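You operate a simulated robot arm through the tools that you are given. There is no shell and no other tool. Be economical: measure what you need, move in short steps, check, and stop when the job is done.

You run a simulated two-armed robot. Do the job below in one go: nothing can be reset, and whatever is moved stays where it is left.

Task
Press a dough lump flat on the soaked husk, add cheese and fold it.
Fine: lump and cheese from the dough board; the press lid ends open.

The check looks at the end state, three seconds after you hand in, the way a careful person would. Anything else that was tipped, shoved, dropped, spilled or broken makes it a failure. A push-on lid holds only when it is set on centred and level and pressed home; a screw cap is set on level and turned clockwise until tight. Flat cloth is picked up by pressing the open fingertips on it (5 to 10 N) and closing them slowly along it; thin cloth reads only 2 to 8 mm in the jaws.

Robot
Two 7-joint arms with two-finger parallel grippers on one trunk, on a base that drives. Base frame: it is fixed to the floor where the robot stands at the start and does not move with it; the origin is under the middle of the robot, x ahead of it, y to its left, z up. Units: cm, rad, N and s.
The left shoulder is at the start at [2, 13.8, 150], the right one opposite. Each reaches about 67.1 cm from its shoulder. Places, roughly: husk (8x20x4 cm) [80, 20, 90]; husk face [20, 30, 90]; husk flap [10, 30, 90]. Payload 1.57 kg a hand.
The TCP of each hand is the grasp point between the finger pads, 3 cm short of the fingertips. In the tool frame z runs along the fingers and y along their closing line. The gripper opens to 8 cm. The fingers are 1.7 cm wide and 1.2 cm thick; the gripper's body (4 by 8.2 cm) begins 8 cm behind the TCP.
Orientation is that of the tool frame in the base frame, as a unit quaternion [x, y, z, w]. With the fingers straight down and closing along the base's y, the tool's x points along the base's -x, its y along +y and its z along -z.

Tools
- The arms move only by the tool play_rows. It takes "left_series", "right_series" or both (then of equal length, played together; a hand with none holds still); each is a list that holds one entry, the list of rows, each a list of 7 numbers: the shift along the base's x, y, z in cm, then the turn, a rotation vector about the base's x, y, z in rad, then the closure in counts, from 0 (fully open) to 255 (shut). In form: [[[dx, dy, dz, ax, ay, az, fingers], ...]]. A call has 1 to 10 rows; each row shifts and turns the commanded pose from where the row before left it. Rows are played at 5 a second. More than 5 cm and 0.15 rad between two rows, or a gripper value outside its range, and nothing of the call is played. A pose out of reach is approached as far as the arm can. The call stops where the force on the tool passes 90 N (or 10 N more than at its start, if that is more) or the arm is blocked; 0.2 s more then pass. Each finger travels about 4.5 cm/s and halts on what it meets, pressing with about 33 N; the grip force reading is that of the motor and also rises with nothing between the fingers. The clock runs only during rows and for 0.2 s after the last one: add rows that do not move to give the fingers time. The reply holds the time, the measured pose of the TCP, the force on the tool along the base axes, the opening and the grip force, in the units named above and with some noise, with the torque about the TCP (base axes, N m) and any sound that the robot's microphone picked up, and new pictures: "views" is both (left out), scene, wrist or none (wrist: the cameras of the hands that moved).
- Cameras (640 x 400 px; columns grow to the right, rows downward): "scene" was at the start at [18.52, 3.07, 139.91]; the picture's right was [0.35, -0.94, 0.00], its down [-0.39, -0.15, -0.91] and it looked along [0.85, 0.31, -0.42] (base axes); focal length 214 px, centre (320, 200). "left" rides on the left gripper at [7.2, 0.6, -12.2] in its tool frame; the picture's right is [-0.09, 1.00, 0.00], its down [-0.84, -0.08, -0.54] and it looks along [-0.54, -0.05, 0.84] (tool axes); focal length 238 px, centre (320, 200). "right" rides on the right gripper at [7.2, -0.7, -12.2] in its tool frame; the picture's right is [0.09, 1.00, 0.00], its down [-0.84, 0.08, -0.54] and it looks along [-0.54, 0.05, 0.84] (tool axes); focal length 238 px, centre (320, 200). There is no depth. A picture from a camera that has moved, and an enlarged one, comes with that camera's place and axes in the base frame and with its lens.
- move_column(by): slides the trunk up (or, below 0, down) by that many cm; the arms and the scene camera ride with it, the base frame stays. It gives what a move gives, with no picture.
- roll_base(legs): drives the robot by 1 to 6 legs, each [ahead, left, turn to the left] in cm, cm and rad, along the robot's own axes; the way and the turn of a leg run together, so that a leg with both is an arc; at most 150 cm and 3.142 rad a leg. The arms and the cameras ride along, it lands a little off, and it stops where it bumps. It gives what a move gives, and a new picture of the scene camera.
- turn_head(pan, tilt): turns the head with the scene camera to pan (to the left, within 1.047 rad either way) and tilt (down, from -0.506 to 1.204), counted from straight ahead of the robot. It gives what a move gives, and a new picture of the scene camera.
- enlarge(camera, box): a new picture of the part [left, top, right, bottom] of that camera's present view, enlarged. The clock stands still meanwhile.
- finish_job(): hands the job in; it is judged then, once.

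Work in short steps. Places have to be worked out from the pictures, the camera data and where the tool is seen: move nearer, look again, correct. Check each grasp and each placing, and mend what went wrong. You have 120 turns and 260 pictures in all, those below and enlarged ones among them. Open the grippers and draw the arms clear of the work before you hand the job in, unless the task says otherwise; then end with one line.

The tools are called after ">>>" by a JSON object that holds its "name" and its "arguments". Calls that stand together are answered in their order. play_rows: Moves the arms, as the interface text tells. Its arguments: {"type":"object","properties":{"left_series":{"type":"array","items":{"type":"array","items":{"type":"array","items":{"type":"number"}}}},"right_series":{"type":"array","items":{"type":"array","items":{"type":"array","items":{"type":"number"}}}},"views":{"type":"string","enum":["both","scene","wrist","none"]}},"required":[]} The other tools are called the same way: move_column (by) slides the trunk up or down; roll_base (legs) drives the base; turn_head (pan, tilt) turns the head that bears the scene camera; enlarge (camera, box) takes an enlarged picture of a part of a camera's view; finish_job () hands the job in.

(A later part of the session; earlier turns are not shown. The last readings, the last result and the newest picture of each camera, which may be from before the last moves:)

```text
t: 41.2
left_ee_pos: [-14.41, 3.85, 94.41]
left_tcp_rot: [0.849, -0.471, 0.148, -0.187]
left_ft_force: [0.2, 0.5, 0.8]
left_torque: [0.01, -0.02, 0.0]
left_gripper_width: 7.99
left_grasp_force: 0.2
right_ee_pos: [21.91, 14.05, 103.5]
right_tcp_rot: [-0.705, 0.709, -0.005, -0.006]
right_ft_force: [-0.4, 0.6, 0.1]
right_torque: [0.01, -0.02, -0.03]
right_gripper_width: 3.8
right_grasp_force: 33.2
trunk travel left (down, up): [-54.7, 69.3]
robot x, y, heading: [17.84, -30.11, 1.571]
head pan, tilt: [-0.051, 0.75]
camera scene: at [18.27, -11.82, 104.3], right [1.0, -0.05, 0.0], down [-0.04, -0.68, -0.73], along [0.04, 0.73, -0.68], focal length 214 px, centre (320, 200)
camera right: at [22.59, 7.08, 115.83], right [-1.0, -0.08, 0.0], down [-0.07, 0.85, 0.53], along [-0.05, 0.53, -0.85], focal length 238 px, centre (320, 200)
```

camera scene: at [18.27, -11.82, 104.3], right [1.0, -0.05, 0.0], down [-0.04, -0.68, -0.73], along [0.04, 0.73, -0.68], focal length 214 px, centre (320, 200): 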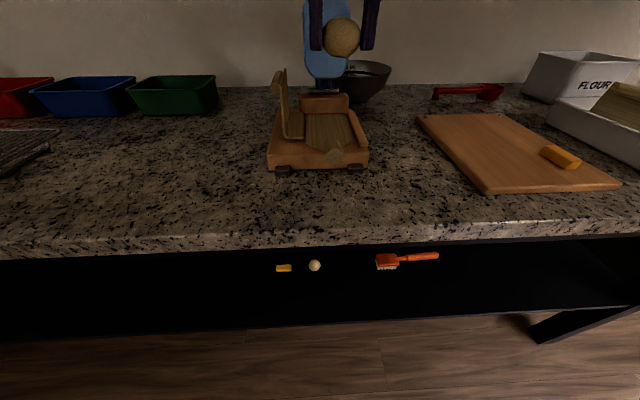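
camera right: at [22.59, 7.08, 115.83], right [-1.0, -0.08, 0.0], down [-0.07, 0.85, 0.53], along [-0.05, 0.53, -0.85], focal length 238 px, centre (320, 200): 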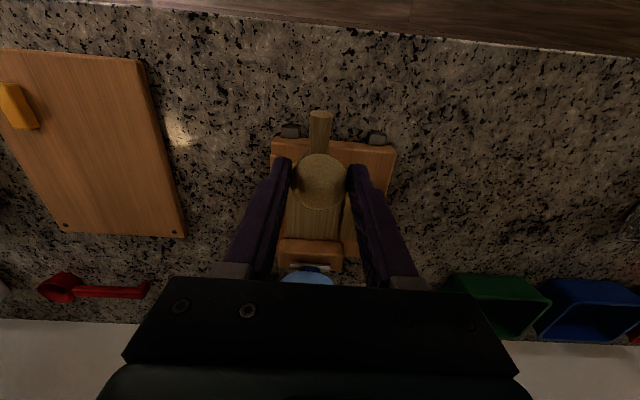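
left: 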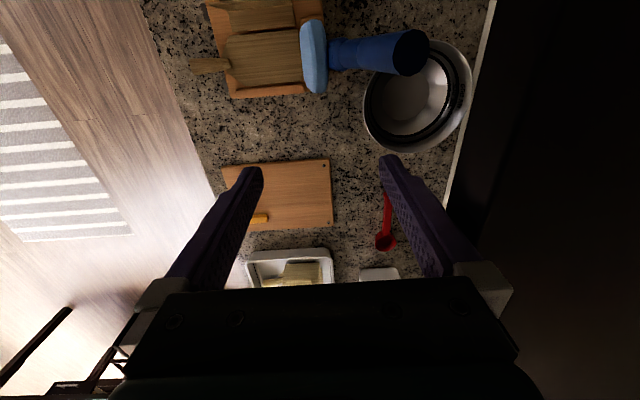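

Face centre is about [21.6,23.6], base top z≈88.5, hinge block front at y≈28.6. I move over the face and descend partway.

>>> {"name": "play_rows", "arguments": {"right_series": [[[-0.1, 4.7, 0, 0, 0, 0, 138], [-0.1, 4.7, 0, 0, 0, 0, 138], [0, 0, -3, 0, 0, 0, 138], [0, 0, -3, 0, 0, 0, 138], [0, 0, -3, 0, 0, 0, 138], [0, 0, 0, 0, 0, 0, 138]]]}}

```text
t: 42.6
left_ee_pos: [-14.54, 3.81, 94.36]
left_tcp_rot: [0.849, -0.471, 0.147, -0.187]
left_ft_force: [0.5, -0.6, -0.5]
left_torque: [0.0, 0.0, 0.01]
left_gripper_width: 8.0
left_grasp_force: 0.0
right_ee_pos: [24.0, 15.93, 94.01]
right_tcp_rot: [-0.706, 0.708, 0.0, 0.0]
right_ft_force: [0.1, 0.5, -0.9]
right_torque: [-0.01, 0.01, 0.01]
right_gripper_width: 3.81
right_grasp_force: 33.2
right hand out of reach, approached as far as the arm can: row 1, 2, 4
trunk travel left (down, up): [-54.7, 69.3]
robot x, y, heading: [17.64, -29.85, 1.57]
head pan, tilt: [-0.051, 0.75]
camera scene: at [18.26, -11.82, 104.3], right [1.0, -0.05, 0.0], down [-0.04, -0.68, -0.73], along [0.04, 0.73, -0.68], focal length 214 px, centre (320, 200)
camera right: at [24.64, 8.67, 106.16], right [-1.0, -0.09, 0.0], down [-0.08, 0.84, 0.54], along [-0.05, 0.54, -0.84], focal length 238 px, centre (320, 200)
```

scene: 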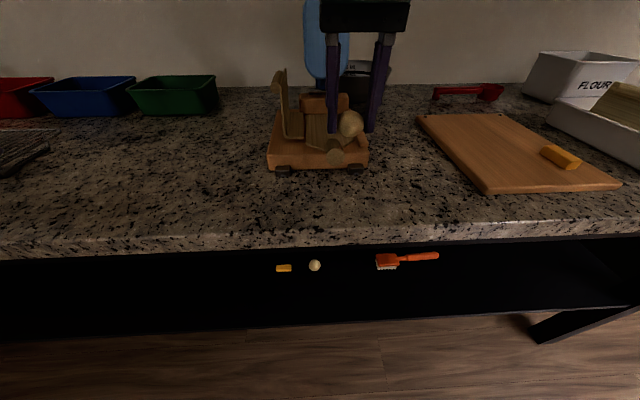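
right: 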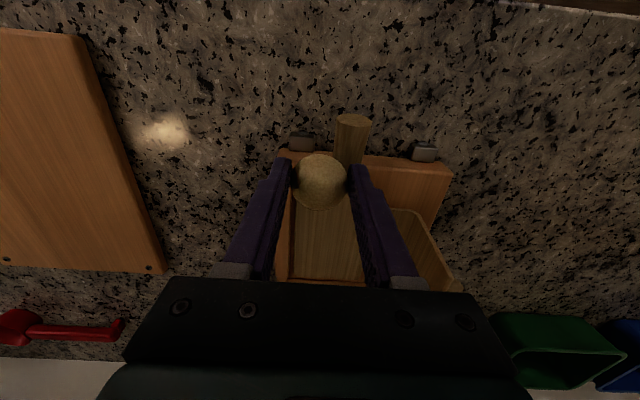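

Not enough forward reach here. I lift and pull the hand back, then drive the base 10 cm closer.

>>> {"name": "play_rows", "arguments": {"right_series": [[[0, -1, 4, 0, 0, 0, 138], [0, -2, 4, 0, 0, 0, 138], [0, -4, 3, 0, 0, 0, 138], [0, -3, 0, 0, 0, 0, 138], [0, 0, 0, 0, 0, 0, 138]]], "views": "none"}}

>>> {"name": "roll_base", "arguments": {"legs": [[11, 0, 0]]}}

```text
t: 43.8
left_ee_pos: [-14.55, 3.89, 94.32]
left_tcp_rot: [0.85, -0.47, 0.147, -0.188]
left_ft_force: [-0.1, 0.5, 1.1]
left_torque: [-0.03, -0.02, 0.02]
left_gripper_width: 7.99
left_grasp_force: 0.0
right_ee_pos: [22.54, 14.77, 103.28]
right_tcp_rot: [-0.706, 0.708, -0.002, -0.001]
right_ft_force: [0.9, 0.6, 0.6]
right_torque: [-0.01, 0.02, -0.01]
right_gripper_width: 3.77
right_grasp_force: 32.5
right hand out of reach, approached as far as the arm can: row 1, 2, 3, 4
trunk travel left (down, up): [-54.7, 69.3]
robot x, y, heading: [17.96, -29.93, 1.571]
head pan, tilt: [-0.051, 0.75]
```

```text
t: 45.0
left_ee_pos: [-14.66, 14.99, 94.32]
left_tcp_rot: [0.849, -0.471, 0.147, -0.188]
left_ft_force: [-0.6, -0.3, -0.6]
left_torque: [-0.03, 0.03, -0.03]
left_gripper_width: 7.97
left_grasp_force: 0.1
right_ee_pos: [22.47, 25.89, 103.29]
right_tcp_rot: [-0.706, 0.708, -0.002, -0.001]
right_ft_force: [0.8, -0.1, 0.7]
right_torque: [0.02, 0.0, 0.0]
right_gripper_width: 3.8
right_grasp_force: 32.7
trunk travel left (down, up): [-54.7, 69.3]
robot x, y, heading: [17.78, -18.86, 1.57]
head pan, tilt: [-0.051, 0.75]
camera scene: at [18.27, -0.75, 104.3], right [1.0, -0.05, 0.0], down [-0.04, -0.68, -0.73], along [0.04, 0.73, -0.68], focal length 214 px, centre (320, 200)
```

scene: 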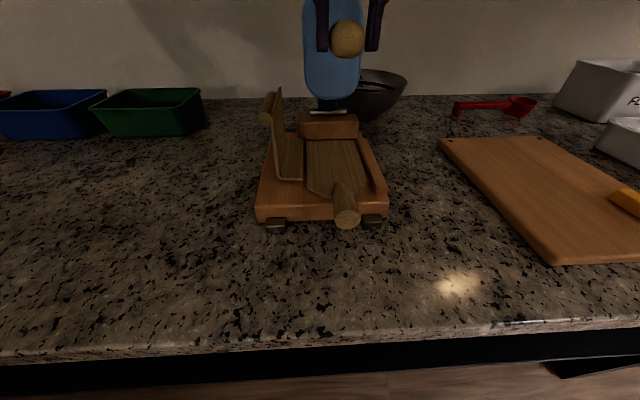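

I check the settled pose with a small null move.

>>> {"name": "play_rows", "arguments": {"right_series": [[[0, 0, 0, 0, 0, 0, 138], [0, 0, 0, 0, 0, 0, 138]]], "views": "wrist"}}

```text
t: 45.6
left_ee_pos: [-14.55, 14.87, 94.37]
left_tcp_rot: [0.85, -0.47, 0.147, -0.188]
left_ft_force: [0.0, 0.0, 0.4]
left_torque: [0.01, -0.01, 0.0]
left_gripper_width: 8.01
left_grasp_force: 0.0
right_ee_pos: [22.43, 25.88, 103.33]
right_tcp_rot: [-0.707, 0.708, -0.001, -0.001]
right_ft_force: [-0.4, 0.0, 0.2]
right_torque: [0.02, -0.03, -0.01]
right_gripper_width: 3.81
right_grasp_force: 33.8
trunk travel left (down, up): [-54.7, 69.3]
robot x, y, heading: [18.14, -18.68, 1.575]
head pan, tilt: [-0.051, 0.75]
camera right: at [23.23, 18.68, 115.5], right [-1.0, -0.09, 0.0], down [-0.08, 0.84, 0.54], along [-0.05, 0.54, -0.84], focal length 238 px, centre (320, 200)
```

right: 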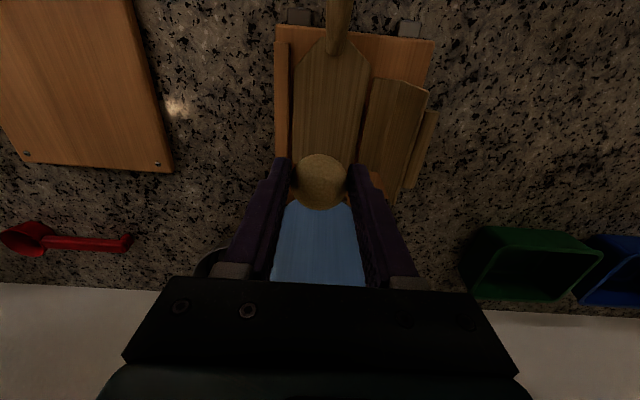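

The face is below at about [21.6,24]. I shift and descend until just above the face.

>>> {"name": "play_rows", "arguments": {"right_series": [[[-0.8, -1.9, 0, 0, 0, 0, 138], [0, 0, -4, 0, 0, 0, 138], [0, 0, -3.5, 0, 0, 0, 138], [0, 0, -2, 0, 0, 0, 138], [0, 0, 0, 0, 0, 0, 138]]]}}

```text
t: 46.8
left_ee_pos: [-14.53, 14.92, 94.3]
left_tcp_rot: [0.85, -0.47, 0.147, -0.187]
left_ft_force: [0.4, 0.0, 0.1]
left_torque: [0.0, -0.02, -0.01]
left_gripper_width: 8.0
left_grasp_force: 0.0
right_ee_pos: [21.63, 25.97, 94.07]
right_tcp_rot: [-0.707, 0.708, -0.003, -0.001]
right_ft_force: [-0.2, 0.2, 0.3]
right_torque: [0.0, -0.01, 0.0]
right_gripper_width: 3.81
right_grasp_force: 32.6
right hand out of reach, approached as far as the arm can: row 1, 2
trunk travel left (down, up): [-54.7, 69.3]
robot x, y, heading: [18.2, -19.08, 1.57]
head pan, tilt: [-0.051, 0.75]
camera scene: at [18.27, -0.77, 104.3], right [1.0, -0.05, 0.0], down [-0.04, -0.68, -0.73], along [0.04, 0.73, -0.68], focal length 214 px, centre (320, 200)
camera right: at [22.41, 18.9, 106.2], right [-1.0, -0.09, 0.0], down [-0.08, 0.84, 0.54], along [-0.05, 0.54, -0.84], focal length 238 px, centre (320, 200)
```

scene: 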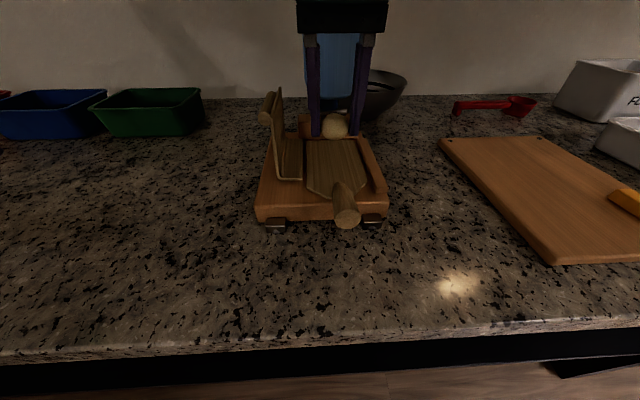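
right: 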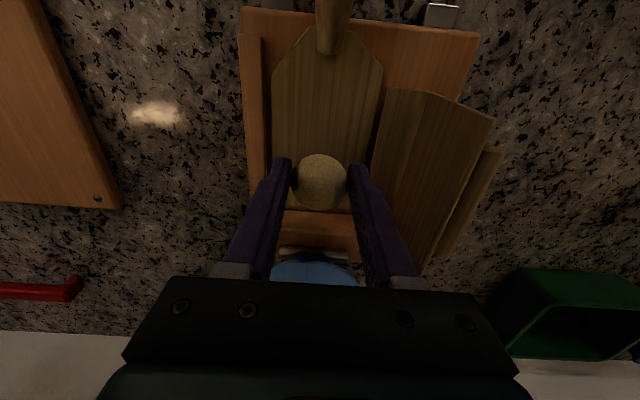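

Inward reach is limited by the arm's joints. I lift and turn the base left by 0.25 rad so the press comes more in front of the right shoulder.

>>> {"name": "play_rows", "arguments": {"right_series": [[[0, 0, 4, 0, 0, 0, 138], [0, 0, 4, 0, 0, 0, 138], [0, 0, 3, 0, 0, 0, 138], [0, 0, 0, 0, 0, 0, 138]]], "views": "none"}}

>>> {"name": "roll_base", "arguments": {"legs": [[0, 0, 0.25]]}}

```text
t: 47.8
left_ee_pos: [-14.54, 14.92, 94.29]
left_tcp_rot: [0.85, -0.47, 0.148, -0.187]
left_ft_force: [-0.4, 1.0, -0.2]
left_torque: [-0.01, 0.01, 0.0]
left_gripper_width: 8.01
left_grasp_force: 0.0
right_ee_pos: [21.15, 24.56, 103.08]
right_tcp_rot: [0.713, -0.7, 0.017, 0.015]
right_ft_force: [-0.1, -0.5, 0.4]
right_torque: [0.04, 0.01, -0.02]
right_gripper_width: 3.8
right_grasp_force: 33.1
right hand out of reach, approached as far as the arm can: row 3
trunk travel left (down, up): [-54.7, 69.3]
robot x, y, heading: [18.07, -18.93, 1.569]
head pan, tilt: [-0.051, 0.75]
```

```text
t: 49.1
left_ee_pos: [-21.83, 5.79, 94.38]
left_tcp_rot: [0.901, -0.362, 0.123, -0.204]
left_ft_force: [0.1, -0.7, -0.3]
left_torque: [0.03, 0.0, -0.01]
left_gripper_width: 8.0
left_grasp_force: 0.1
right_ee_pos: [10.53, 24.15, 103.09]
right_tcp_rot: [0.792, -0.61, 0.019, 0.012]
right_ft_force: [-0.2, -0.4, -0.7]
right_torque: [0.0, 0.01, 0.01]
right_gripper_width: 3.8
right_grasp_force: 33.0
trunk travel left (down, up): [-54.7, 69.3]
robot x, y, heading: [17.95, -18.84, 1.814]
head pan, tilt: [-0.051, 0.75]
camera scene: at [13.78, -1.23, 104.3], right [0.98, 0.19, 0.0], down [0.13, -0.67, -0.73], along [-0.14, 0.72, -0.68], focal length 214 px, centre (320, 200)
```

scene: 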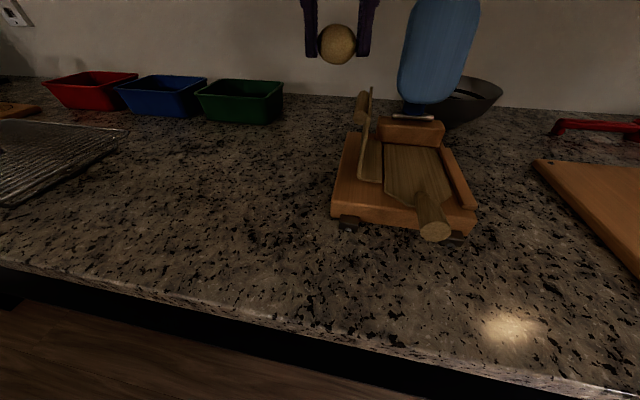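

Now I turn the hand back to square and move it over the face.

>>> {"name": "play_rows", "arguments": {"right_series": [[[3.5, 0, 1.5, 0.015, 0.003, -0.086, 138], [3.5, 0, 1, 0.015, 0.003, -0.086, 138], [4, 0, 0, 0.014, 0.003, -0.086, 138], [0, 0, 0, 0, 0, 0, 138], [0, 0, 0, 0, 0, 0, 138]]]}}

```text
t: 50.3
left_ee_pos: [-21.83, 5.88, 94.28]
left_tcp_rot: [0.901, -0.361, 0.124, -0.205]
left_ft_force: [0.0, 0.6, 0.2]
left_torque: [0.0, -0.02, 0.02]
left_gripper_width: 7.98
left_grasp_force: 0.1
right_ee_pos: [21.67, 23.13, 103.31]
right_tcp_rot: [0.711, -0.702, 0.027, 0.011]
right_ft_force: [0.4, -0.1, -0.8]
right_torque: [0.02, 0.06, 0.02]
right_gripper_width: 3.79
right_grasp_force: 32.9
trunk travel left (down, up): [-54.7, 69.3]
robot x, y, heading: [18.03, -18.73, 1.816]
head pan, tilt: [-0.051, 0.75]
camera scene: at [13.78, -1.22, 104.3], right [0.98, 0.19, 0.0], down [0.13, -0.67, -0.73], along [-0.14, 0.72, -0.68], focal length 214 px, centre (320, 200)
camera right: at [22.13, 16.72, 115.85], right [-0.99, -0.1, -0.02], down [-0.1, 0.86, 0.49], along [-0.04, 0.49, -0.87], focal length 238 px, centre (320, 200)
```

scene: 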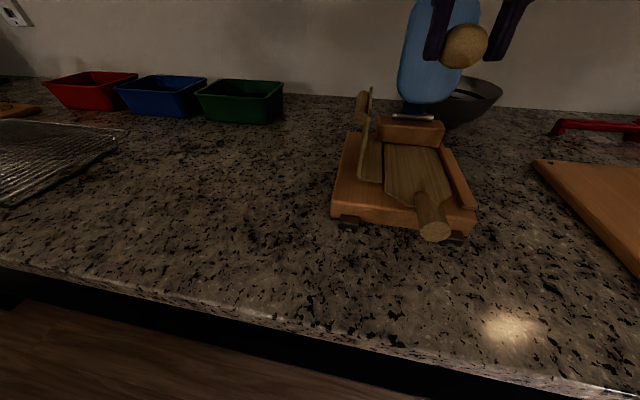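
right: 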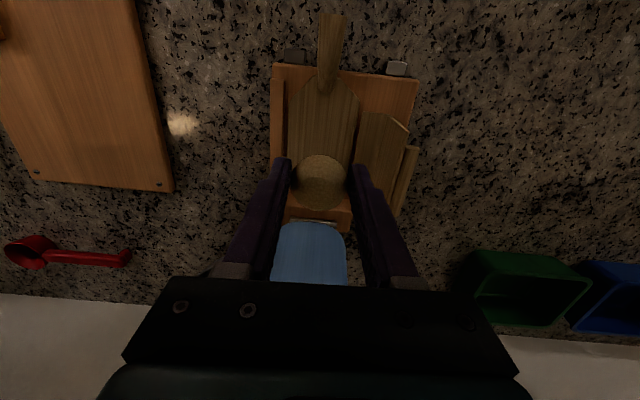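

Over the face; I descend to near contact.

>>> {"name": "play_rows", "arguments": {"right_series": [[[0, 0.5, -3, 0, 0, 0, 138], [0, 0.4, -3, 0, 0, 0, 138], [0, 0, -3, 0, 0, 0, 138], [0, 0, 0, 0, 0, 0, 138]]]}}

```text
t: 51.3
left_ee_pos: [-21.82, 5.9, 94.25]
left_tcp_rot: [0.901, -0.361, 0.123, -0.204]
left_ft_force: [-0.7, 0.0, -1.1]
left_torque: [0.01, 0.03, 0.03]
left_gripper_width: 8.01
left_grasp_force: 0.0
right_ee_pos: [21.53, 25.05, 96.64]
right_tcp_rot: [-0.707, 0.707, -0.001, 0.0]
right_ft_force: [1.0, -0.2, -0.1]
right_torque: [0.0, -0.01, 0.0]
right_gripper_width: 3.81
right_grasp_force: 32.8
trunk travel left (down, up): [-54.7, 69.3]
robot x, y, heading: [17.58, -18.79, 1.815]
head pan, tilt: [-0.051, 0.75]
camera scene: at [13.78, -1.22, 104.3], right [0.98, 0.19, 0.0], down [0.13, -0.67, -0.73], along [-0.14, 0.72, -0.68], focal length 214 px, centre (320, 200)
camera right: at [22.38, 17.84, 108.74], right [-1.0, -0.09, 0.0], down [-0.08, 0.84, 0.54], along [-0.05, 0.54, -0.84], focal length 238 px, centre (320, 200)
```

scene: 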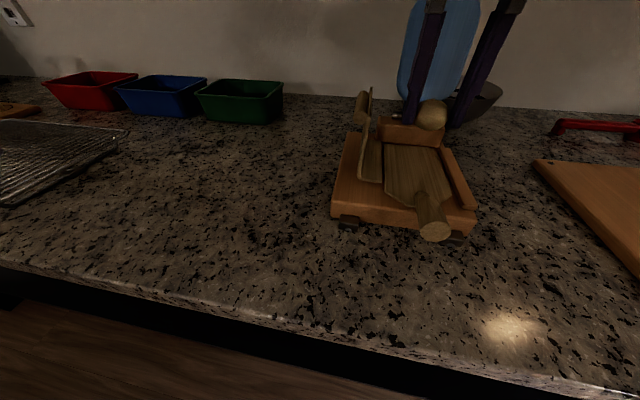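
right: 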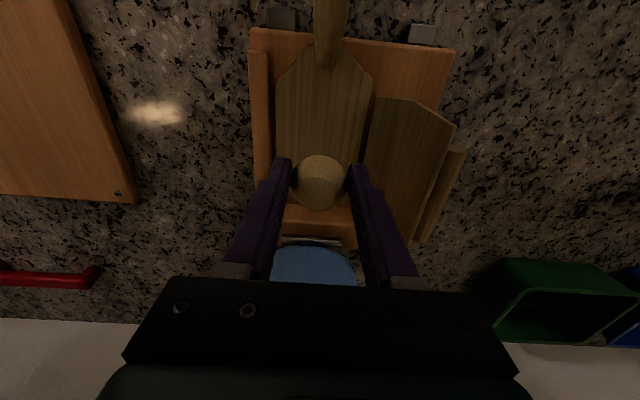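

Aligned. I shift 0.8 cm forward (toward me) and lower in fine steps until contact.

>>> {"name": "play_rows", "arguments": {"right_series": [[[0, -0.8, -2, 0, 0, 0, 138], [0, 0, -1.5, 0, 0, 0, 138], [0, 0, 0, 0, 0, 0, 138]]], "views": "none"}}

>>> {"name": "play_rows", "arguments": {"right_series": [[[0, 0, -0.5, 0, 0, 0, 138], [0, 0, 0, 0, 0, 0, 138]]], "views": "both"}}

```text
t: 52.1
left_ee_pos: [-21.93, 5.9, 94.45]
left_tcp_rot: [0.901, -0.362, 0.122, -0.204]
left_ft_force: [-0.5, -0.3, 0.0]
left_torque: [0.0, 0.03, 0.01]
left_gripper_width: 8.0
left_grasp_force: 0.0
right_ee_pos: [21.58, 24.22, 93.09]
right_tcp_rot: [0.707, -0.707, 0.0, 0.001]
right_ft_force: [-0.4, 0.1, 0.0]
right_torque: [-0.01, 0.03, 0.01]
right_gripper_width: 3.81
right_grasp_force: 33.0
trunk travel left (down, up): [-54.7, 69.3]
robot x, y, heading: [18.04, -18.53, 1.818]
head pan, tilt: [-0.051, 0.75]
```

```text
t: 52.7
left_ee_pos: [-21.8, 5.79, 94.3]
left_tcp_rot: [0.901, -0.361, 0.123, -0.205]
left_ft_force: [0.9, -1.1, 0.3]
left_torque: [0.0, 0.0, 0.01]
left_gripper_width: 8.02
left_grasp_force: 0.0
right_ee_pos: [21.6, 24.18, 92.51]
right_tcp_rot: [-0.707, 0.707, -0.001, -0.001]
right_ft_force: [-0.5, 1.0, 0.2]
right_torque: [-0.02, -0.01, 0.01]
right_gripper_width: 3.8
right_grasp_force: 32.8
trunk travel left (down, up): [-54.7, 69.3]
robot x, y, heading: [17.82, -18.85, 1.819]
head pan, tilt: [-0.051, 0.75]
camera scene: at [13.78, -1.22, 104.3], right [0.98, 0.19, 0.0], down [0.13, -0.67, -0.73], along [-0.14, 0.72, -0.68], focal length 214 px, centre (320, 200)
camera right: at [22.36, 17.1, 104.75], right [-1.0, -0.09, 0.0], down [-0.08, 0.84, 0.54], along [-0.05, 0.54, -0.84], focal length 238 px, centre (320, 200)
```

scene: 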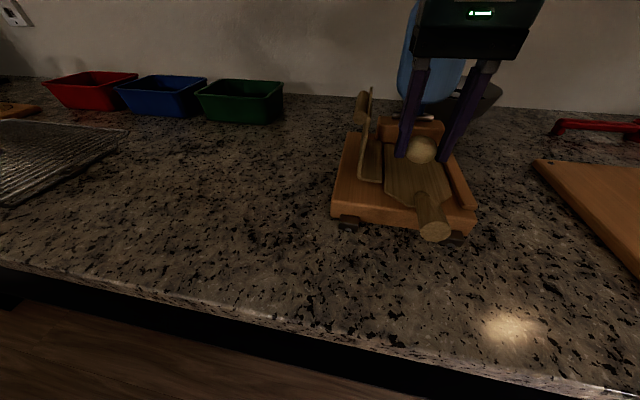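
right: 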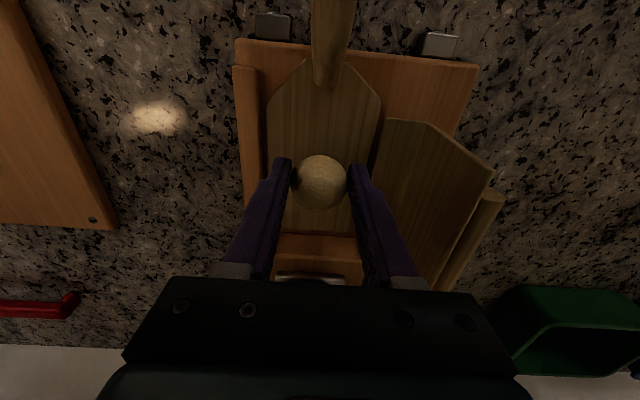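

Still no contact; I continue down in small steps.

>>> {"name": "play_rows", "arguments": {"right_series": [[[0, 0, -0.4, 0, 0, 0, 138], [0, 0, 0, 0, 0, 0, 138]]], "views": "none"}}

>>> {"name": "play_rows", "arguments": {"right_series": [[[0, 0, -0.3, 0, 0, 0, 138], [0, 0, 0, 0, 0, 0, 138]]], "views": "none"}}

>>> {"name": "enlarge", "arguments": {"camera": "scene", "box": [320, 80, 500, 250]}}

```text
t: 53.3
left_ee_pos: [-21.8, 5.88, 94.28]
left_tcp_rot: [0.902, -0.36, 0.123, -0.204]
left_ft_force: [0.3, 0.5, -0.2]
left_torque: [-0.04, 0.0, 0.0]
left_gripper_width: 8.0
left_grasp_force: 0.1
right_ee_pos: [21.51, 24.33, 92.25]
right_tcp_rot: [0.707, -0.707, 0.0, 0.0]
right_ft_force: [-0.2, 0.5, -0.4]
right_torque: [-0.02, 0.01, 0.02]
right_gripper_width: 3.81
right_grasp_force: 32.8
trunk travel left (down, up): [-54.7, 69.3]
robot x, y, heading: [18.15, -19.04, 1.817]
head pan, tilt: [-0.051, 0.75]
```

```text
t: 53.9
left_ee_pos: [-21.86, 5.98, 94.27]
left_tcp_rot: [0.901, -0.361, 0.124, -0.204]
left_ft_force: [0.4, -0.8, -0.7]
left_torque: [-0.02, 0.03, 0.02]
left_gripper_width: 8.0
left_grasp_force: 0.1
right_ee_pos: [21.65, 24.35, 91.96]
right_tcp_rot: [-0.707, 0.707, 0.0, -0.002]
right_ft_force: [-0.4, -0.2, 0.6]
right_torque: [-0.01, -0.02, 0.03]
right_gripper_width: 3.79
right_grasp_force: 32.7
trunk travel left (down, up): [-54.7, 69.3]
robot x, y, heading: [17.82, -18.94, 1.819]
head pan, tilt: [-0.051, 0.75]
```

```text
2.35 times, centred on (410, 165) of scene
camera zoom: at [13.78, -1.22, 104.3], right [0.98, 0.19, 0.0], down [0.13, -0.67, -0.73], along [-0.14, 0.72, -0.68], focal length 505 px, centre (108, 282)
```

zoom: 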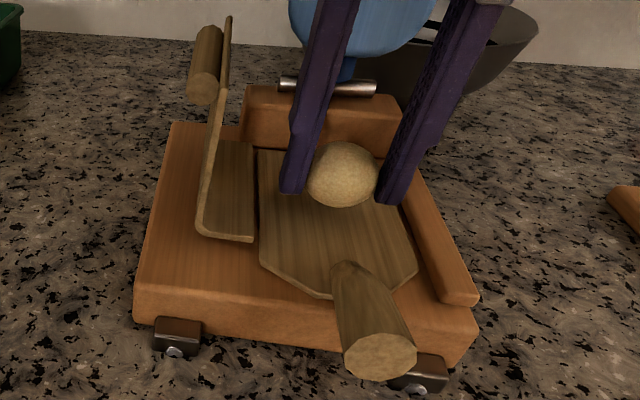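

Not touching yet. I understand the flap: an L hinged at the face's left edge; turned 90° it covers the face (like the finished one in the tray). I continue down.

>>> {"name": "play_rows", "arguments": {"right_series": [[[0, 0, -0.3, 0, 0, 0, 138], [0, 0, 0, 0, 0, 0, 138]]], "views": "none"}}

>>> {"name": "play_rows", "arguments": {"right_series": [[[0, 0, -0.3, 0, 0, 0, 138], [0, 0, 0, 0, 0, 0, 138]]], "views": "none"}}

>>> {"name": "enlarge", "arguments": {"camera": "scene", "box": [320, 80, 500, 250]}}

```text
t: 54.5
left_ee_pos: [-21.79, 5.86, 94.35]
left_tcp_rot: [0.901, -0.361, 0.124, -0.205]
left_ft_force: [0.5, -1.0, 0.3]
left_torque: [0.01, 0.0, 0.01]
left_gripper_width: 8.04
left_grasp_force: 0.1
right_ee_pos: [21.56, 24.35, 91.56]
right_tcp_rot: [0.707, -0.707, 0.0, 0.001]
right_ft_force: [-0.2, 0.2, -0.1]
right_torque: [-0.01, -0.01, 0.02]
right_gripper_width: 3.81
right_grasp_force: 32.8
trunk travel left (down, up): [-54.7, 69.3]
robot x, y, heading: [17.89, -18.61, 1.816]
head pan, tilt: [-0.051, 0.75]
```

```text
t: 55.1
left_ee_pos: [-21.75, 5.9, 94.44]
left_tcp_rot: [0.901, -0.361, 0.123, -0.204]
left_ft_force: [-0.1, -1.1, -0.1]
left_torque: [-0.02, -0.02, -0.03]
left_gripper_width: 7.99
left_grasp_force: 0.0
right_ee_pos: [21.54, 24.28, 91.41]
right_tcp_rot: [0.707, -0.707, 0.001, 0.001]
right_ft_force: [-0.4, 0.4, -1.3]
right_torque: [-0.01, 0.0, -0.01]
right_gripper_width: 3.79
right_grasp_force: 32.7
trunk travel left (down, up): [-54.7, 69.3]
robot x, y, heading: [17.92, -19.13, 1.815]
head pan, tilt: [-0.051, 0.75]
```

```text
2.35 times, centred on (410, 165) of scene
camera zoom: at [13.78, -1.22, 104.3], right [0.98, 0.19, 0.0], down [0.13, -0.67, -0.73], along [-0.14, 0.72, -0.68], focal length 505 px, centre (108, 282)
```

zoom: 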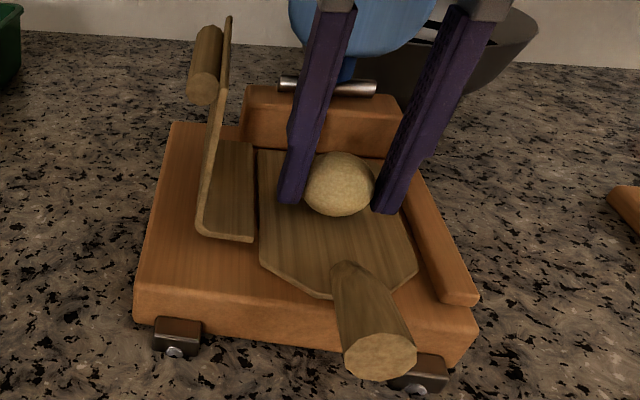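

>>> {"name": "play_rows", "arguments": {"right_series": [[[0, 0, -0.2, 0, 0, 0, 138], [0, 0, 0, 0, 0, 0, 138]]], "views": "none"}}

>>> {"name": "play_rows", "arguments": {"right_series": [[[0, 0, -0.2, 0, 0, 0, 138], [0, 0, 0, 0, 0, 0, 138]]], "views": "none"}}

```text
t: 55.7
left_ee_pos: [-21.85, 5.83, 94.24]
left_tcp_rot: [0.901, -0.361, 0.123, -0.204]
left_ft_force: [-0.3, -0.5, -0.8]
left_torque: [0.0, -0.02, -0.01]
left_gripper_width: 7.97
left_grasp_force: 0.0
right_ee_pos: [21.55, 24.25, 91.16]
right_tcp_rot: [-0.706, 0.708, -0.001, -0.001]
right_ft_force: [-0.2, -1.0, 2.2]
right_torque: [-0.08, -0.02, -0.03]
right_gripper_width: 3.81
right_grasp_force: 32.6
trunk travel left (down, up): [-54.7, 69.3]
robot x, y, heading: [17.68, -18.78, 1.817]
head pan, tilt: [-0.051, 0.75]
```

```text
t: 56.3
left_ee_pos: [-21.87, 5.9, 94.37]
left_tcp_rot: [0.901, -0.362, 0.123, -0.204]
left_ft_force: [-0.8, -1.5, -0.1]
left_torque: [0.01, 0.01, -0.01]
left_gripper_width: 8.0
left_grasp_force: 0.1
right_ee_pos: [21.6, 24.32, 90.96]
right_tcp_rot: [-0.707, 0.707, 0.001, -0.001]
right_ft_force: [1.0, -8.1, 23.2]
right_torque: [-0.14, -0.08, -0.03]
right_gripper_width: 3.8
right_grasp_force: 33.0
trunk travel left (down, up): [-54.7, 69.3]
robot x, y, heading: [17.71, -19.11, 1.82]
head pan, tilt: [-0.051, 0.75]
```

Contact. I relieve slightly, open just enough and look before rising.

>>> {"name": "play_rows", "arguments": {"right_series": [[[0, 0, 0.15, 0, 0, 0, 138], [0, 0, 0, 0, 0, 0, 125], [0, 0, 0, 0, 0, 0, 112], [0, 0, 0, 0, 0, 0, 95], [0, 0, 0, 0, 0, 0, 90], [0, 0, 3, 0, 0, 0, 90], [0, 0, 4, 0, 0, 0, 90], [0, 0, 0, 0, 0, 0, 90]]]}}

```text
t: 58.1
left_ee_pos: [-21.84, 5.85, 94.21]
left_tcp_rot: [0.901, -0.361, 0.123, -0.205]
left_ft_force: [0.1, -0.2, -0.2]
left_torque: [-0.02, 0.01, 0.04]
left_gripper_width: 7.98
left_grasp_force: 0.1
right_ee_pos: [21.55, 24.5, 98.12]
right_tcp_rot: [-0.707, 0.707, -0.001, -0.001]
right_ft_force: [0.5, -0.5, -0.2]
right_torque: [0.0, 0.02, -0.01]
right_gripper_width: 5.19
right_grasp_force: 0.0
trunk travel left (down, up): [-54.7, 69.3]
robot x, y, heading: [18.13, -18.99, 1.819]
head pan, tilt: [-0.051, 0.75]
camera scene: at [13.78, -1.22, 104.3], right [0.98, 0.19, 0.0], down [0.13, -0.67, -0.73], along [-0.14, 0.72, -0.68], focal length 214 px, centre (320, 200)
camera right: at [22.4, 17.17, 110.29], right [-1.0, -0.09, 0.0], down [-0.08, 0.84, 0.54], along [-0.05, 0.54, -0.84], focal length 238 px, centre (320, 200)
```

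scene: 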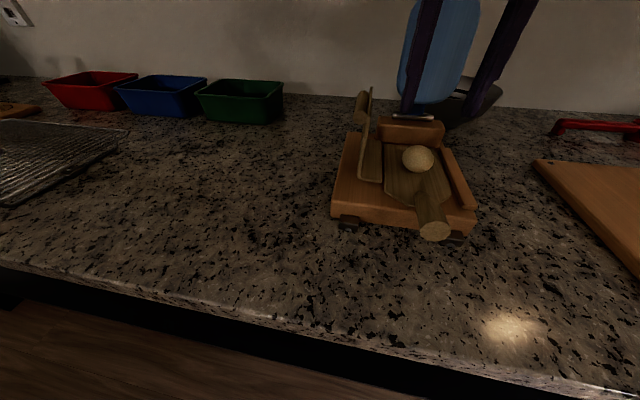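
right: 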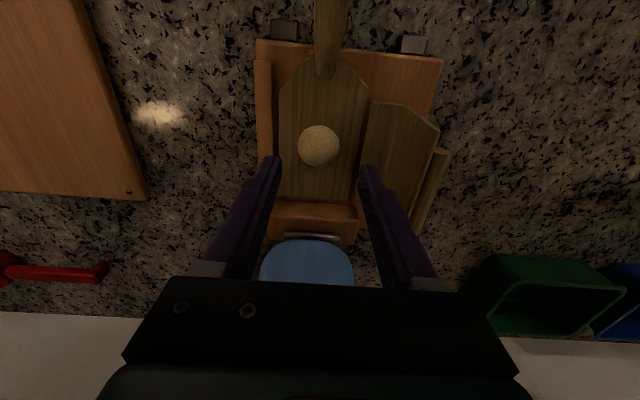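

The lump sits centred on the face. Now the lid: I raise the trunk 18 cm and look at the handle.

>>> {"name": "move_column", "arguments": {"by": 18}}

>>> {"name": "turn_head", "arguments": {"pan": -0.35, "tilt": 0.55}}

>>> {"name": "enlarge", "arguments": {"camera": "right", "box": [0, 0, 640, 400]}}

```text
t: 60.1
left_ee_pos: [-21.8, 5.83, 112.29]
left_tcp_rot: [0.901, -0.361, 0.123, -0.205]
left_ft_force: [0.1, 0.3, 0.4]
left_torque: [0.0, 0.0, -0.03]
left_gripper_width: 7.97
left_grasp_force: 0.0
right_ee_pos: [21.55, 24.4, 116.14]
right_tcp_rot: [0.707, -0.707, 0.001, 0.001]
right_ft_force: [-0.3, -0.4, -0.2]
right_torque: [0.02, 0.0, -0.03]
right_gripper_width: 5.2
right_grasp_force: 0.0
trunk travel left (down, up): [-72.7, 51.3]
robot x, y, heading: [18.06, -18.94, 1.816]
head pan, tilt: [-0.051, 0.75]
```

```text
t: 60.9
left_ee_pos: [-21.83, 5.89, 112.32]
left_tcp_rot: [0.901, -0.361, 0.123, -0.204]
left_ft_force: [0.1, -0.8, 0.9]
left_torque: [0.02, -0.01, 0.03]
left_gripper_width: 8.0
left_grasp_force: 0.2
right_ee_pos: [21.58, 24.41, 116.07]
right_tcp_rot: [0.707, -0.707, 0.001, 0.001]
right_ft_force: [-0.1, 0.5, 1.1]
right_torque: [0.0, 0.03, 0.03]
right_gripper_width: 5.17
right_grasp_force: 0.0
trunk travel left (down, up): [-72.7, 51.3]
robot x, y, heading: [17.8, -18.64, 1.816]
head pan, tilt: [-0.351, 0.55]
camera scene: at [16.32, -0.42, 124.03], right [0.99, -0.1, 0.0], down [-0.05, -0.52, -0.85], along [0.09, 0.85, -0.52], focal length 214 px, centre (320, 200)
```

scene: 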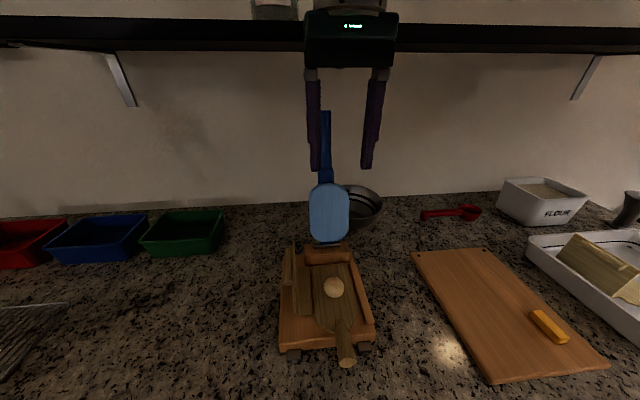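

```text
1.00 times, centred on (320, 200) of right (not enlarged: the box is as wide or as high as the picture)
camera zoom: at [22.4, 17.18, 128.26], right [-1.0, -0.09, 0.0], down [-0.08, 0.84, 0.54], along [-0.05, 0.54, -0.84], focal length 238 px, centre (320, 200)
```

zoom: 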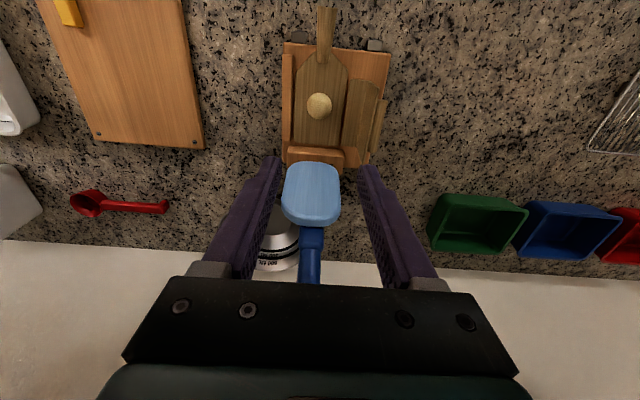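

The handle runs from about [21.7,37,105] to the tip [21.6,42,117]. I drive a bit closer, then pitch the hand and slide the jaws around the handle from the front.

>>> {"name": "roll_base", "arguments": {"legs": [[9, -2.2, 0]]}}

>>> {"name": "play_rows", "arguments": {"right_series": [[[0, 0, 0, 0.1, 0, 0, 60], [0, 0, 0, 0.1, 0, 0, 60], [0, 0, 0, 0.1, 0, 0, 60], [0, 0, 0, 0, 0, 0, 60]]]}}

```text
t: 62.0
left_ee_pos: [-21.94, 15.04, 112.29]
left_tcp_rot: [0.902, -0.361, 0.123, -0.205]
left_ft_force: [0.3, 0.1, -0.3]
left_torque: [0.01, 0.0, 0.02]
left_gripper_width: 8.01
left_grasp_force: 0.0
right_ee_pos: [21.55, 33.55, 116.0]
right_tcp_rot: [-0.707, 0.707, -0.001, -0.001]
right_ft_force: [0.0, 0.2, -0.3]
right_torque: [-0.02, 0.0, 0.0]
right_gripper_width: 5.18
right_grasp_force: 0.1
trunk travel left (down, up): [-72.7, 51.3]
robot x, y, heading: [18.12, -9.59, 1.816]
head pan, tilt: [-0.351, 0.55]
camera scene: at [16.24, 8.78, 124.04], right [0.99, -0.1, 0.0], down [-0.05, -0.52, -0.85], along [0.09, 0.85, -0.52], focal length 214 px, centre (320, 200)
```

scene: 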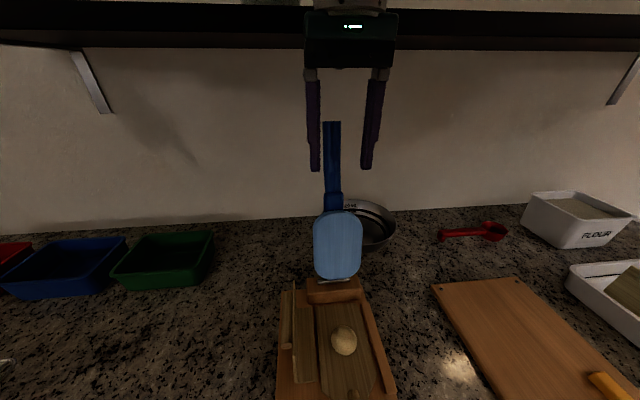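

```text
t: 63.0
left_ee_pos: [-21.93, 15.13, 112.35]
left_tcp_rot: [0.902, -0.361, 0.123, -0.204]
left_ft_force: [0.1, 0.4, 0.4]
left_torque: [-0.04, -0.01, 0.0]
left_gripper_width: 8.0
left_grasp_force: 0.0
right_ee_pos: [21.59, 33.54, 116.18]
right_tcp_rot: [0.7, -0.699, -0.106, -0.105]
right_ft_force: [-0.6, 0.5, -0.1]
right_torque: [-0.01, 0.03, 0.0]
right_gripper_width: 6.11
right_grasp_force: 0.1
trunk travel left (down, up): [-72.7, 51.3]
robot x, y, heading: [17.65, -9.79, 1.819]
head pan, tilt: [-0.351, 0.55]
camera scene: at [16.24, 8.79, 124.04], right [0.99, -0.1, 0.0], down [-0.05, -0.52, -0.85], along [0.09, 0.85, -0.52], focal length 214 px, centre (320, 200)
camera right: at [22.28, 23.1, 125.59], right [-1.0, -0.09, -0.03], down [-0.08, 0.64, 0.76], along [-0.05, 0.76, -0.64], focal length 238 px, centre (320, 200)
```

scene: 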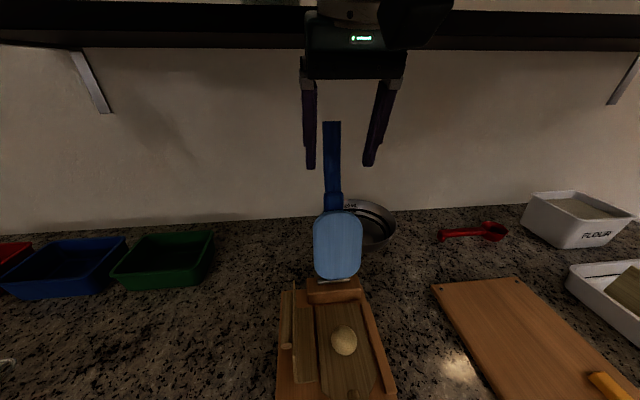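
right: 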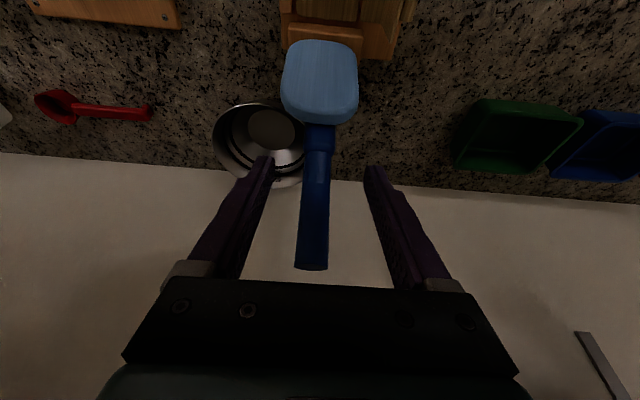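

Tip at about [21.3,41.4,117.4], centred between the fingers. I advance so the pads straddle the handle ~3 cm below its tip.

>>> {"name": "play_rows", "arguments": {"right_series": [[[-0.2, 2.5, -0.8, 0, 0, 0, 60], [0, 2.5, -0.8, 0, 0, 0, 60], [0, 1.8, 0, 0, 0, 0, 60], [0, 0, 0, 0, 0, 0, 60]]]}}

```text
t: 64.0
left_ee_pos: [-21.93, 15.06, 112.26]
left_tcp_rot: [0.901, -0.362, 0.124, -0.203]
left_ft_force: [0.1, -0.4, 0.1]
left_torque: [-0.04, 0.0, -0.02]
left_gripper_width: 8.02
left_grasp_force: 0.0
right_ee_pos: [21.22, 40.48, 114.41]
right_tcp_rot: [0.7, -0.699, -0.104, -0.106]
right_ft_force: [0.3, 0.0, 0.1]
right_torque: [-0.01, -0.02, 0.01]
right_gripper_width: 6.13
right_grasp_force: 0.1
trunk travel left (down, up): [-72.7, 51.3]
robot x, y, heading: [17.85, -9.83, 1.818]
head pan, tilt: [-0.351, 0.55]
camera scene: at [16.24, 8.79, 124.04], right [0.99, -0.1, 0.0], down [-0.05, -0.52, -0.85], along [0.09, 0.85, -0.52], focal length 214 px, centre (320, 200)
camera right: at [22.04, 29.9, 123.96], right [-1.0, -0.09, -0.03], down [-0.08, 0.64, 0.76], along [-0.05, 0.76, -0.64], focal length 238 px, centre (320, 200)
```

scene: 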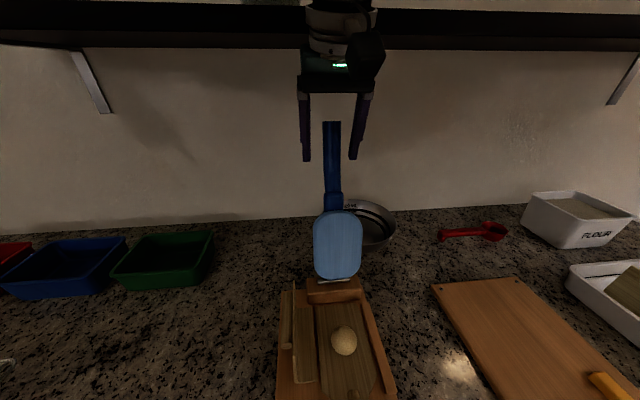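
right: 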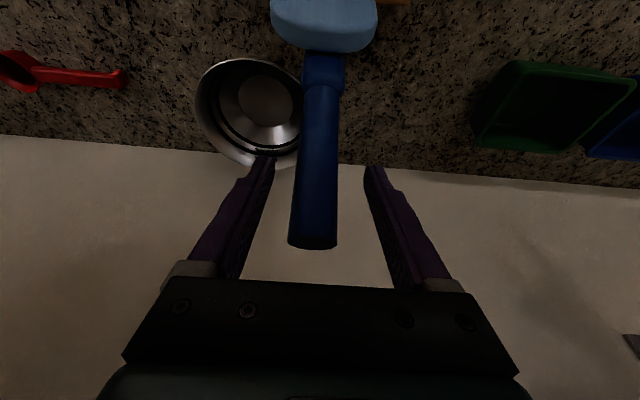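

Straddled. I close on the handle.

>>> {"name": "play_rows", "arguments": {"right_series": [[[0, 0, 0, 0, 0, 0, 130], [0, 0, 0, 0, 0, 0, 165], [0, 0, 0, 0, 0, 0, 175], [0, 0, 0, 0, 0, 0, 185], [0, 0, 0, 0, 0, 0, 190]]], "views": "wrist"}}

```text
t: 65.2
left_ee_pos: [-21.81, 15.11, 112.17]
left_tcp_rot: [0.901, -0.361, 0.124, -0.204]
left_ft_force: [-0.2, -0.3, 0.3]
left_torque: [0.01, 0.03, -0.01]
left_gripper_width: 8.02
left_grasp_force: 0.1
right_ee_pos: [21.43, 40.32, 114.5]
right_tcp_rot: [-0.699, 0.7, 0.104, 0.106]
right_ft_force: [7.5, -0.7, 1.1]
right_torque: [-0.02, 0.05, -0.07]
right_gripper_width: 2.73
right_grasp_force: 3.6
trunk travel left (down, up): [-72.7, 51.3]
robot x, y, heading: [17.85, -9.84, 1.819]
head pan, tilt: [-0.351, 0.55]
camera right: at [22.18, 29.9, 123.96], right [-1.0, -0.09, -0.03], down [-0.08, 0.64, 0.76], along [-0.05, 0.76, -0.64], focal length 238 px, centre (320, 200)
```

right: 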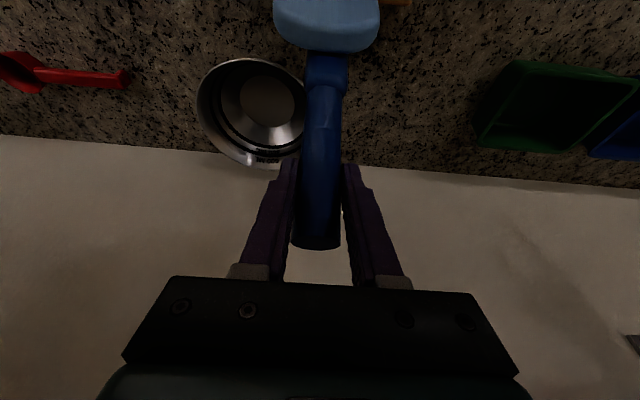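

Gripping works, but from here the closed position would be too near the robot. I release, back off the base 10 cm and pitch the hand more, so that the whole lid arc is reachable.

>>> {"name": "play_rows", "arguments": {"right_series": [[[0, 0, 0, 0, 0, 0, 130], [0, 0, 0, 0, 0, 0, 60], [0, 0, 0, 0, 0, 0, 60], [0, -3.5, 1, 0, 0, 0, 60], [0, -3.5, 1, 0.1, 0, 0, 60], [0, 0, 0, 0.1, 0, 0, 60], [0, 0, 0, 0.1, 0, 0, 60], [0, 0, 0, 0, 0, 0, 60]]], "views": "none"}}

>>> {"name": "roll_base", "arguments": {"legs": [[-9, 2.2, 0]]}}

```text
t: 67.0
left_ee_pos: [-22.05, 15.09, 112.35]
left_tcp_rot: [0.901, -0.361, 0.123, -0.204]
left_ft_force: [-0.7, 0.0, 0.5]
left_torque: [-0.01, 0.01, -0.04]
left_gripper_width: 8.01
left_grasp_force: 0.1
right_ee_pos: [21.3, 33.4, 116.4]
right_tcp_rot: [0.676, -0.675, -0.21, -0.209]
right_ft_force: [0.5, 0.0, 0.1]
right_torque: [-0.01, 0.01, -0.01]
right_gripper_width: 6.13
right_grasp_force: 0.1
trunk travel left (down, up): [-72.7, 51.3]
robot x, y, heading: [17.54, -9.96, 1.813]
head pan, tilt: [-0.351, 0.55]
```

```text
t: 68.1
left_ee_pos: [-21.86, 5.86, 112.31]
left_tcp_rot: [0.902, -0.361, 0.123, -0.204]
left_ft_force: [-0.2, 0.0, 0.0]
left_torque: [0.0, 0.0, -0.03]
left_gripper_width: 8.02
left_grasp_force: 0.0
right_ee_pos: [21.33, 24.28, 116.41]
right_tcp_rot: [0.676, -0.675, -0.209, -0.208]
right_ft_force: [0.2, 0.0, -0.3]
right_torque: [-0.02, -0.01, 0.03]
right_gripper_width: 6.12
right_grasp_force: 0.0
trunk travel left (down, up): [-72.7, 51.3]
robot x, y, heading: [17.6, -18.43, 1.813]
head pan, tilt: [-0.351, 0.55]
camera scene: at [16.3, -0.4, 124.04], right [0.99, -0.1, 0.0], down [-0.05, -0.52, -0.85], along [0.09, 0.85, -0.52], focal length 214 px, centre (320, 200)
```

scene: 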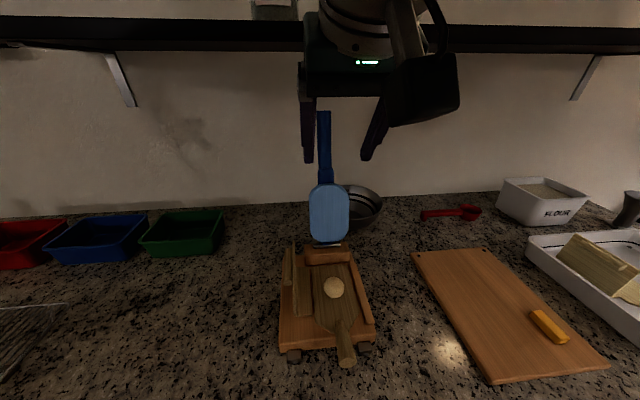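

Now advance to the handle again: y +16, z −1.9.

>>> {"name": "play_rows", "arguments": {"right_series": [[[0, 4, -0.5, 0, 0, 0, 60], [0, 4, -0.5, 0, 0, 0, 60], [0, 4, -0.4, 0, 0, 0, 60], [0.1, 2.5, -0.3, 0, 0, 0, 60], [0, 1.5, -0.2, 0, 0, 0, 60], [0, 0, 0, 0, 0, 0, 60]]], "views": "both"}}

```text
t: 69.5
left_ee_pos: [-21.83, 5.82, 112.27]
left_tcp_rot: [0.901, -0.361, 0.123, -0.204]
left_ft_force: [-0.3, 0.2, -0.4]
left_torque: [0.01, -0.03, -0.01]
left_gripper_width: 8.0
left_grasp_force: 0.1
right_ee_pos: [21.5, 40.17, 114.53]
right_tcp_rot: [0.676, -0.675, -0.209, -0.209]
right_ft_force: [0.2, -0.2, -0.3]
right_torque: [-0.02, 0.0, -0.05]
right_gripper_width: 6.14
right_grasp_force: 0.1
trunk travel left (down, up): [-72.7, 51.3]
robot x, y, heading: [18.27, -18.63, 1.816]
head pan, tilt: [-0.351, 0.55]
camera scene: at [16.3, -0.4, 124.04], right [0.99, -0.1, 0.0], down [-0.05, -0.52, -0.85], along [0.09, 0.85, -0.52], focal length 214 px, centre (320, 200)
camera right: at [22.23, 27.41, 120.55], right [-1.0, -0.08, -0.05], down [-0.08, 0.39, 0.92], along [-0.05, 0.92, -0.39], focal length 238 px, centre (320, 200)
```

scene: 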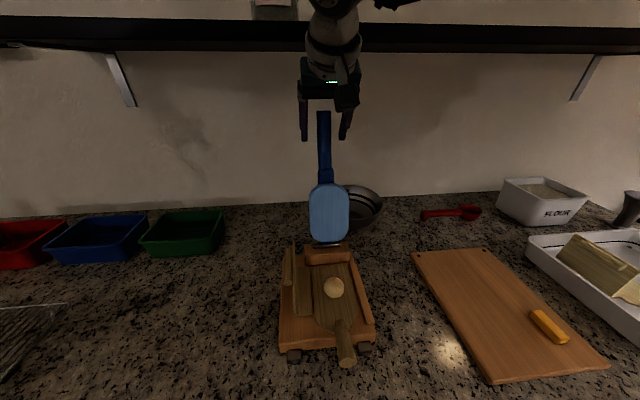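
right: 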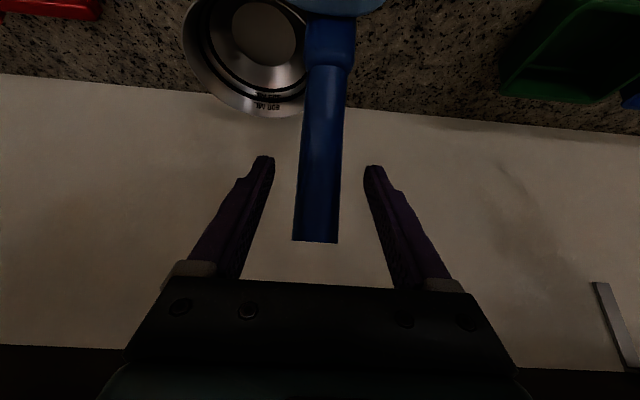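

Reached. I close on the handle and start the arc: H=(31.5, 92), r≈24.

>>> {"name": "play_rows", "arguments": {"right_series": [[[0, 0, 0, 0, 0, 0, 130], [0, 0, 0, 0, 0, 0, 165], [0, 0, 0, 0, 0, 0, 180], [0, 0, 0, 0, 0, 0, 190], [0, -1.5, 0.5, 0, 0, 0, 190], [0, -1.5, 0.4, 0, 0, 0, 190], [0, 0, 0, 0, 0, 0, 190]]], "views": "scene"}}

```text
t: 71.1
left_ee_pos: [-21.73, 5.83, 112.31]
left_tcp_rot: [0.902, -0.361, 0.124, -0.204]
left_ft_force: [-0.4, 0.5, -0.1]
left_torque: [0.0, 0.0, -0.01]
left_gripper_width: 8.0
left_grasp_force: 0.0
right_ee_pos: [21.46, 37.08, 115.35]
right_tcp_rot: [0.677, -0.676, -0.206, -0.208]
right_ft_force: [3.5, 1.9, -13.9]
right_torque: [0.99, 0.17, -0.09]
right_gripper_width: 2.57
right_grasp_force: 36.3
trunk travel left (down, up): [-72.7, 51.3]
robot x, y, heading: [18.05, -18.89, 1.816]
head pan, tilt: [-0.351, 0.55]
camera scene: at [16.32, -0.47, 124.01], right [0.99, -0.1, 0.0], down [-0.05, -0.52, -0.85], along [0.09, 0.85, -0.52], focal length 214 px, centre (320, 200)
```

scene: 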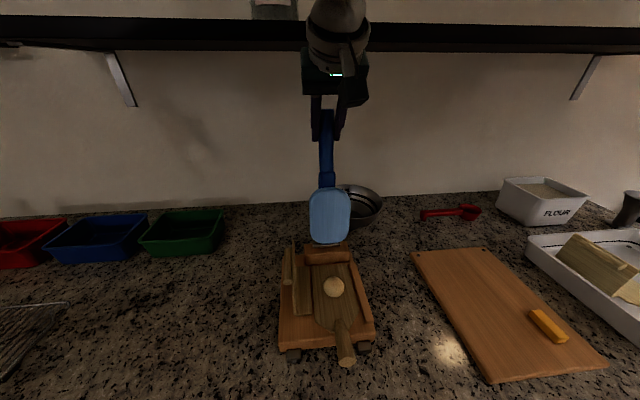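

The tool is pulled down 14 N, so I am slightly outside the true radius; I correct inward 0.3 cm and read the force.

>>> {"name": "play_rows", "arguments": {"right_series": [[[0, 0, -0.3, 0, 0, 0, 185], [0, 0, 0, 0, 0, 0, 185]]], "views": "none"}}

>>> {"name": "play_rows", "arguments": {"right_series": [[[0, -1.5, 0.15, 0, 0, 0, 185], [0, -1.5, 0.05, 0, 0, 0, 185], [0, 0, 0, 0, 0, 0, 185]]], "views": "none"}}

```text
t: 71.7
left_ee_pos: [-21.8, 5.84, 112.33]
left_tcp_rot: [0.901, -0.361, 0.125, -0.204]
left_ft_force: [-0.5, -0.3, -0.1]
left_torque: [0.02, 0.05, 0.03]
left_gripper_width: 8.02
left_grasp_force: 0.1
right_ee_pos: [21.56, 37.24, 115.19]
right_tcp_rot: [-0.675, 0.676, 0.209, 0.209]
right_ft_force: [5.7, -3.8, 7.9]
right_torque: [-1.1, 0.01, -0.07]
right_gripper_width: 2.58
right_grasp_force: 36.7
trunk travel left (down, up): [-72.7, 51.3]
robot x, y, heading: [18.11, -18.89, 1.821]
head pan, tilt: [-0.351, 0.55]
```

```text
t: 72.5
left_ee_pos: [-21.74, 6.02, 112.46]
left_tcp_rot: [0.901, -0.361, 0.124, -0.205]
left_ft_force: [0.2, -0.2, 0.8]
left_torque: [0.0, -0.02, 0.0]
left_gripper_width: 8.01
left_grasp_force: 0.1
right_ee_pos: [21.47, 34.31, 115.57]
right_tcp_rot: [-0.675, 0.676, 0.209, 0.21]
right_ft_force: [4.4, 4.2, 3.8]
right_torque: [1.22, 0.06, -0.07]
right_gripper_width: 2.53
right_grasp_force: 37.0
trunk travel left (down, up): [-72.7, 51.3]
robot x, y, heading: [17.99, -18.8, 1.817]
head pan, tilt: [-0.351, 0.55]
```

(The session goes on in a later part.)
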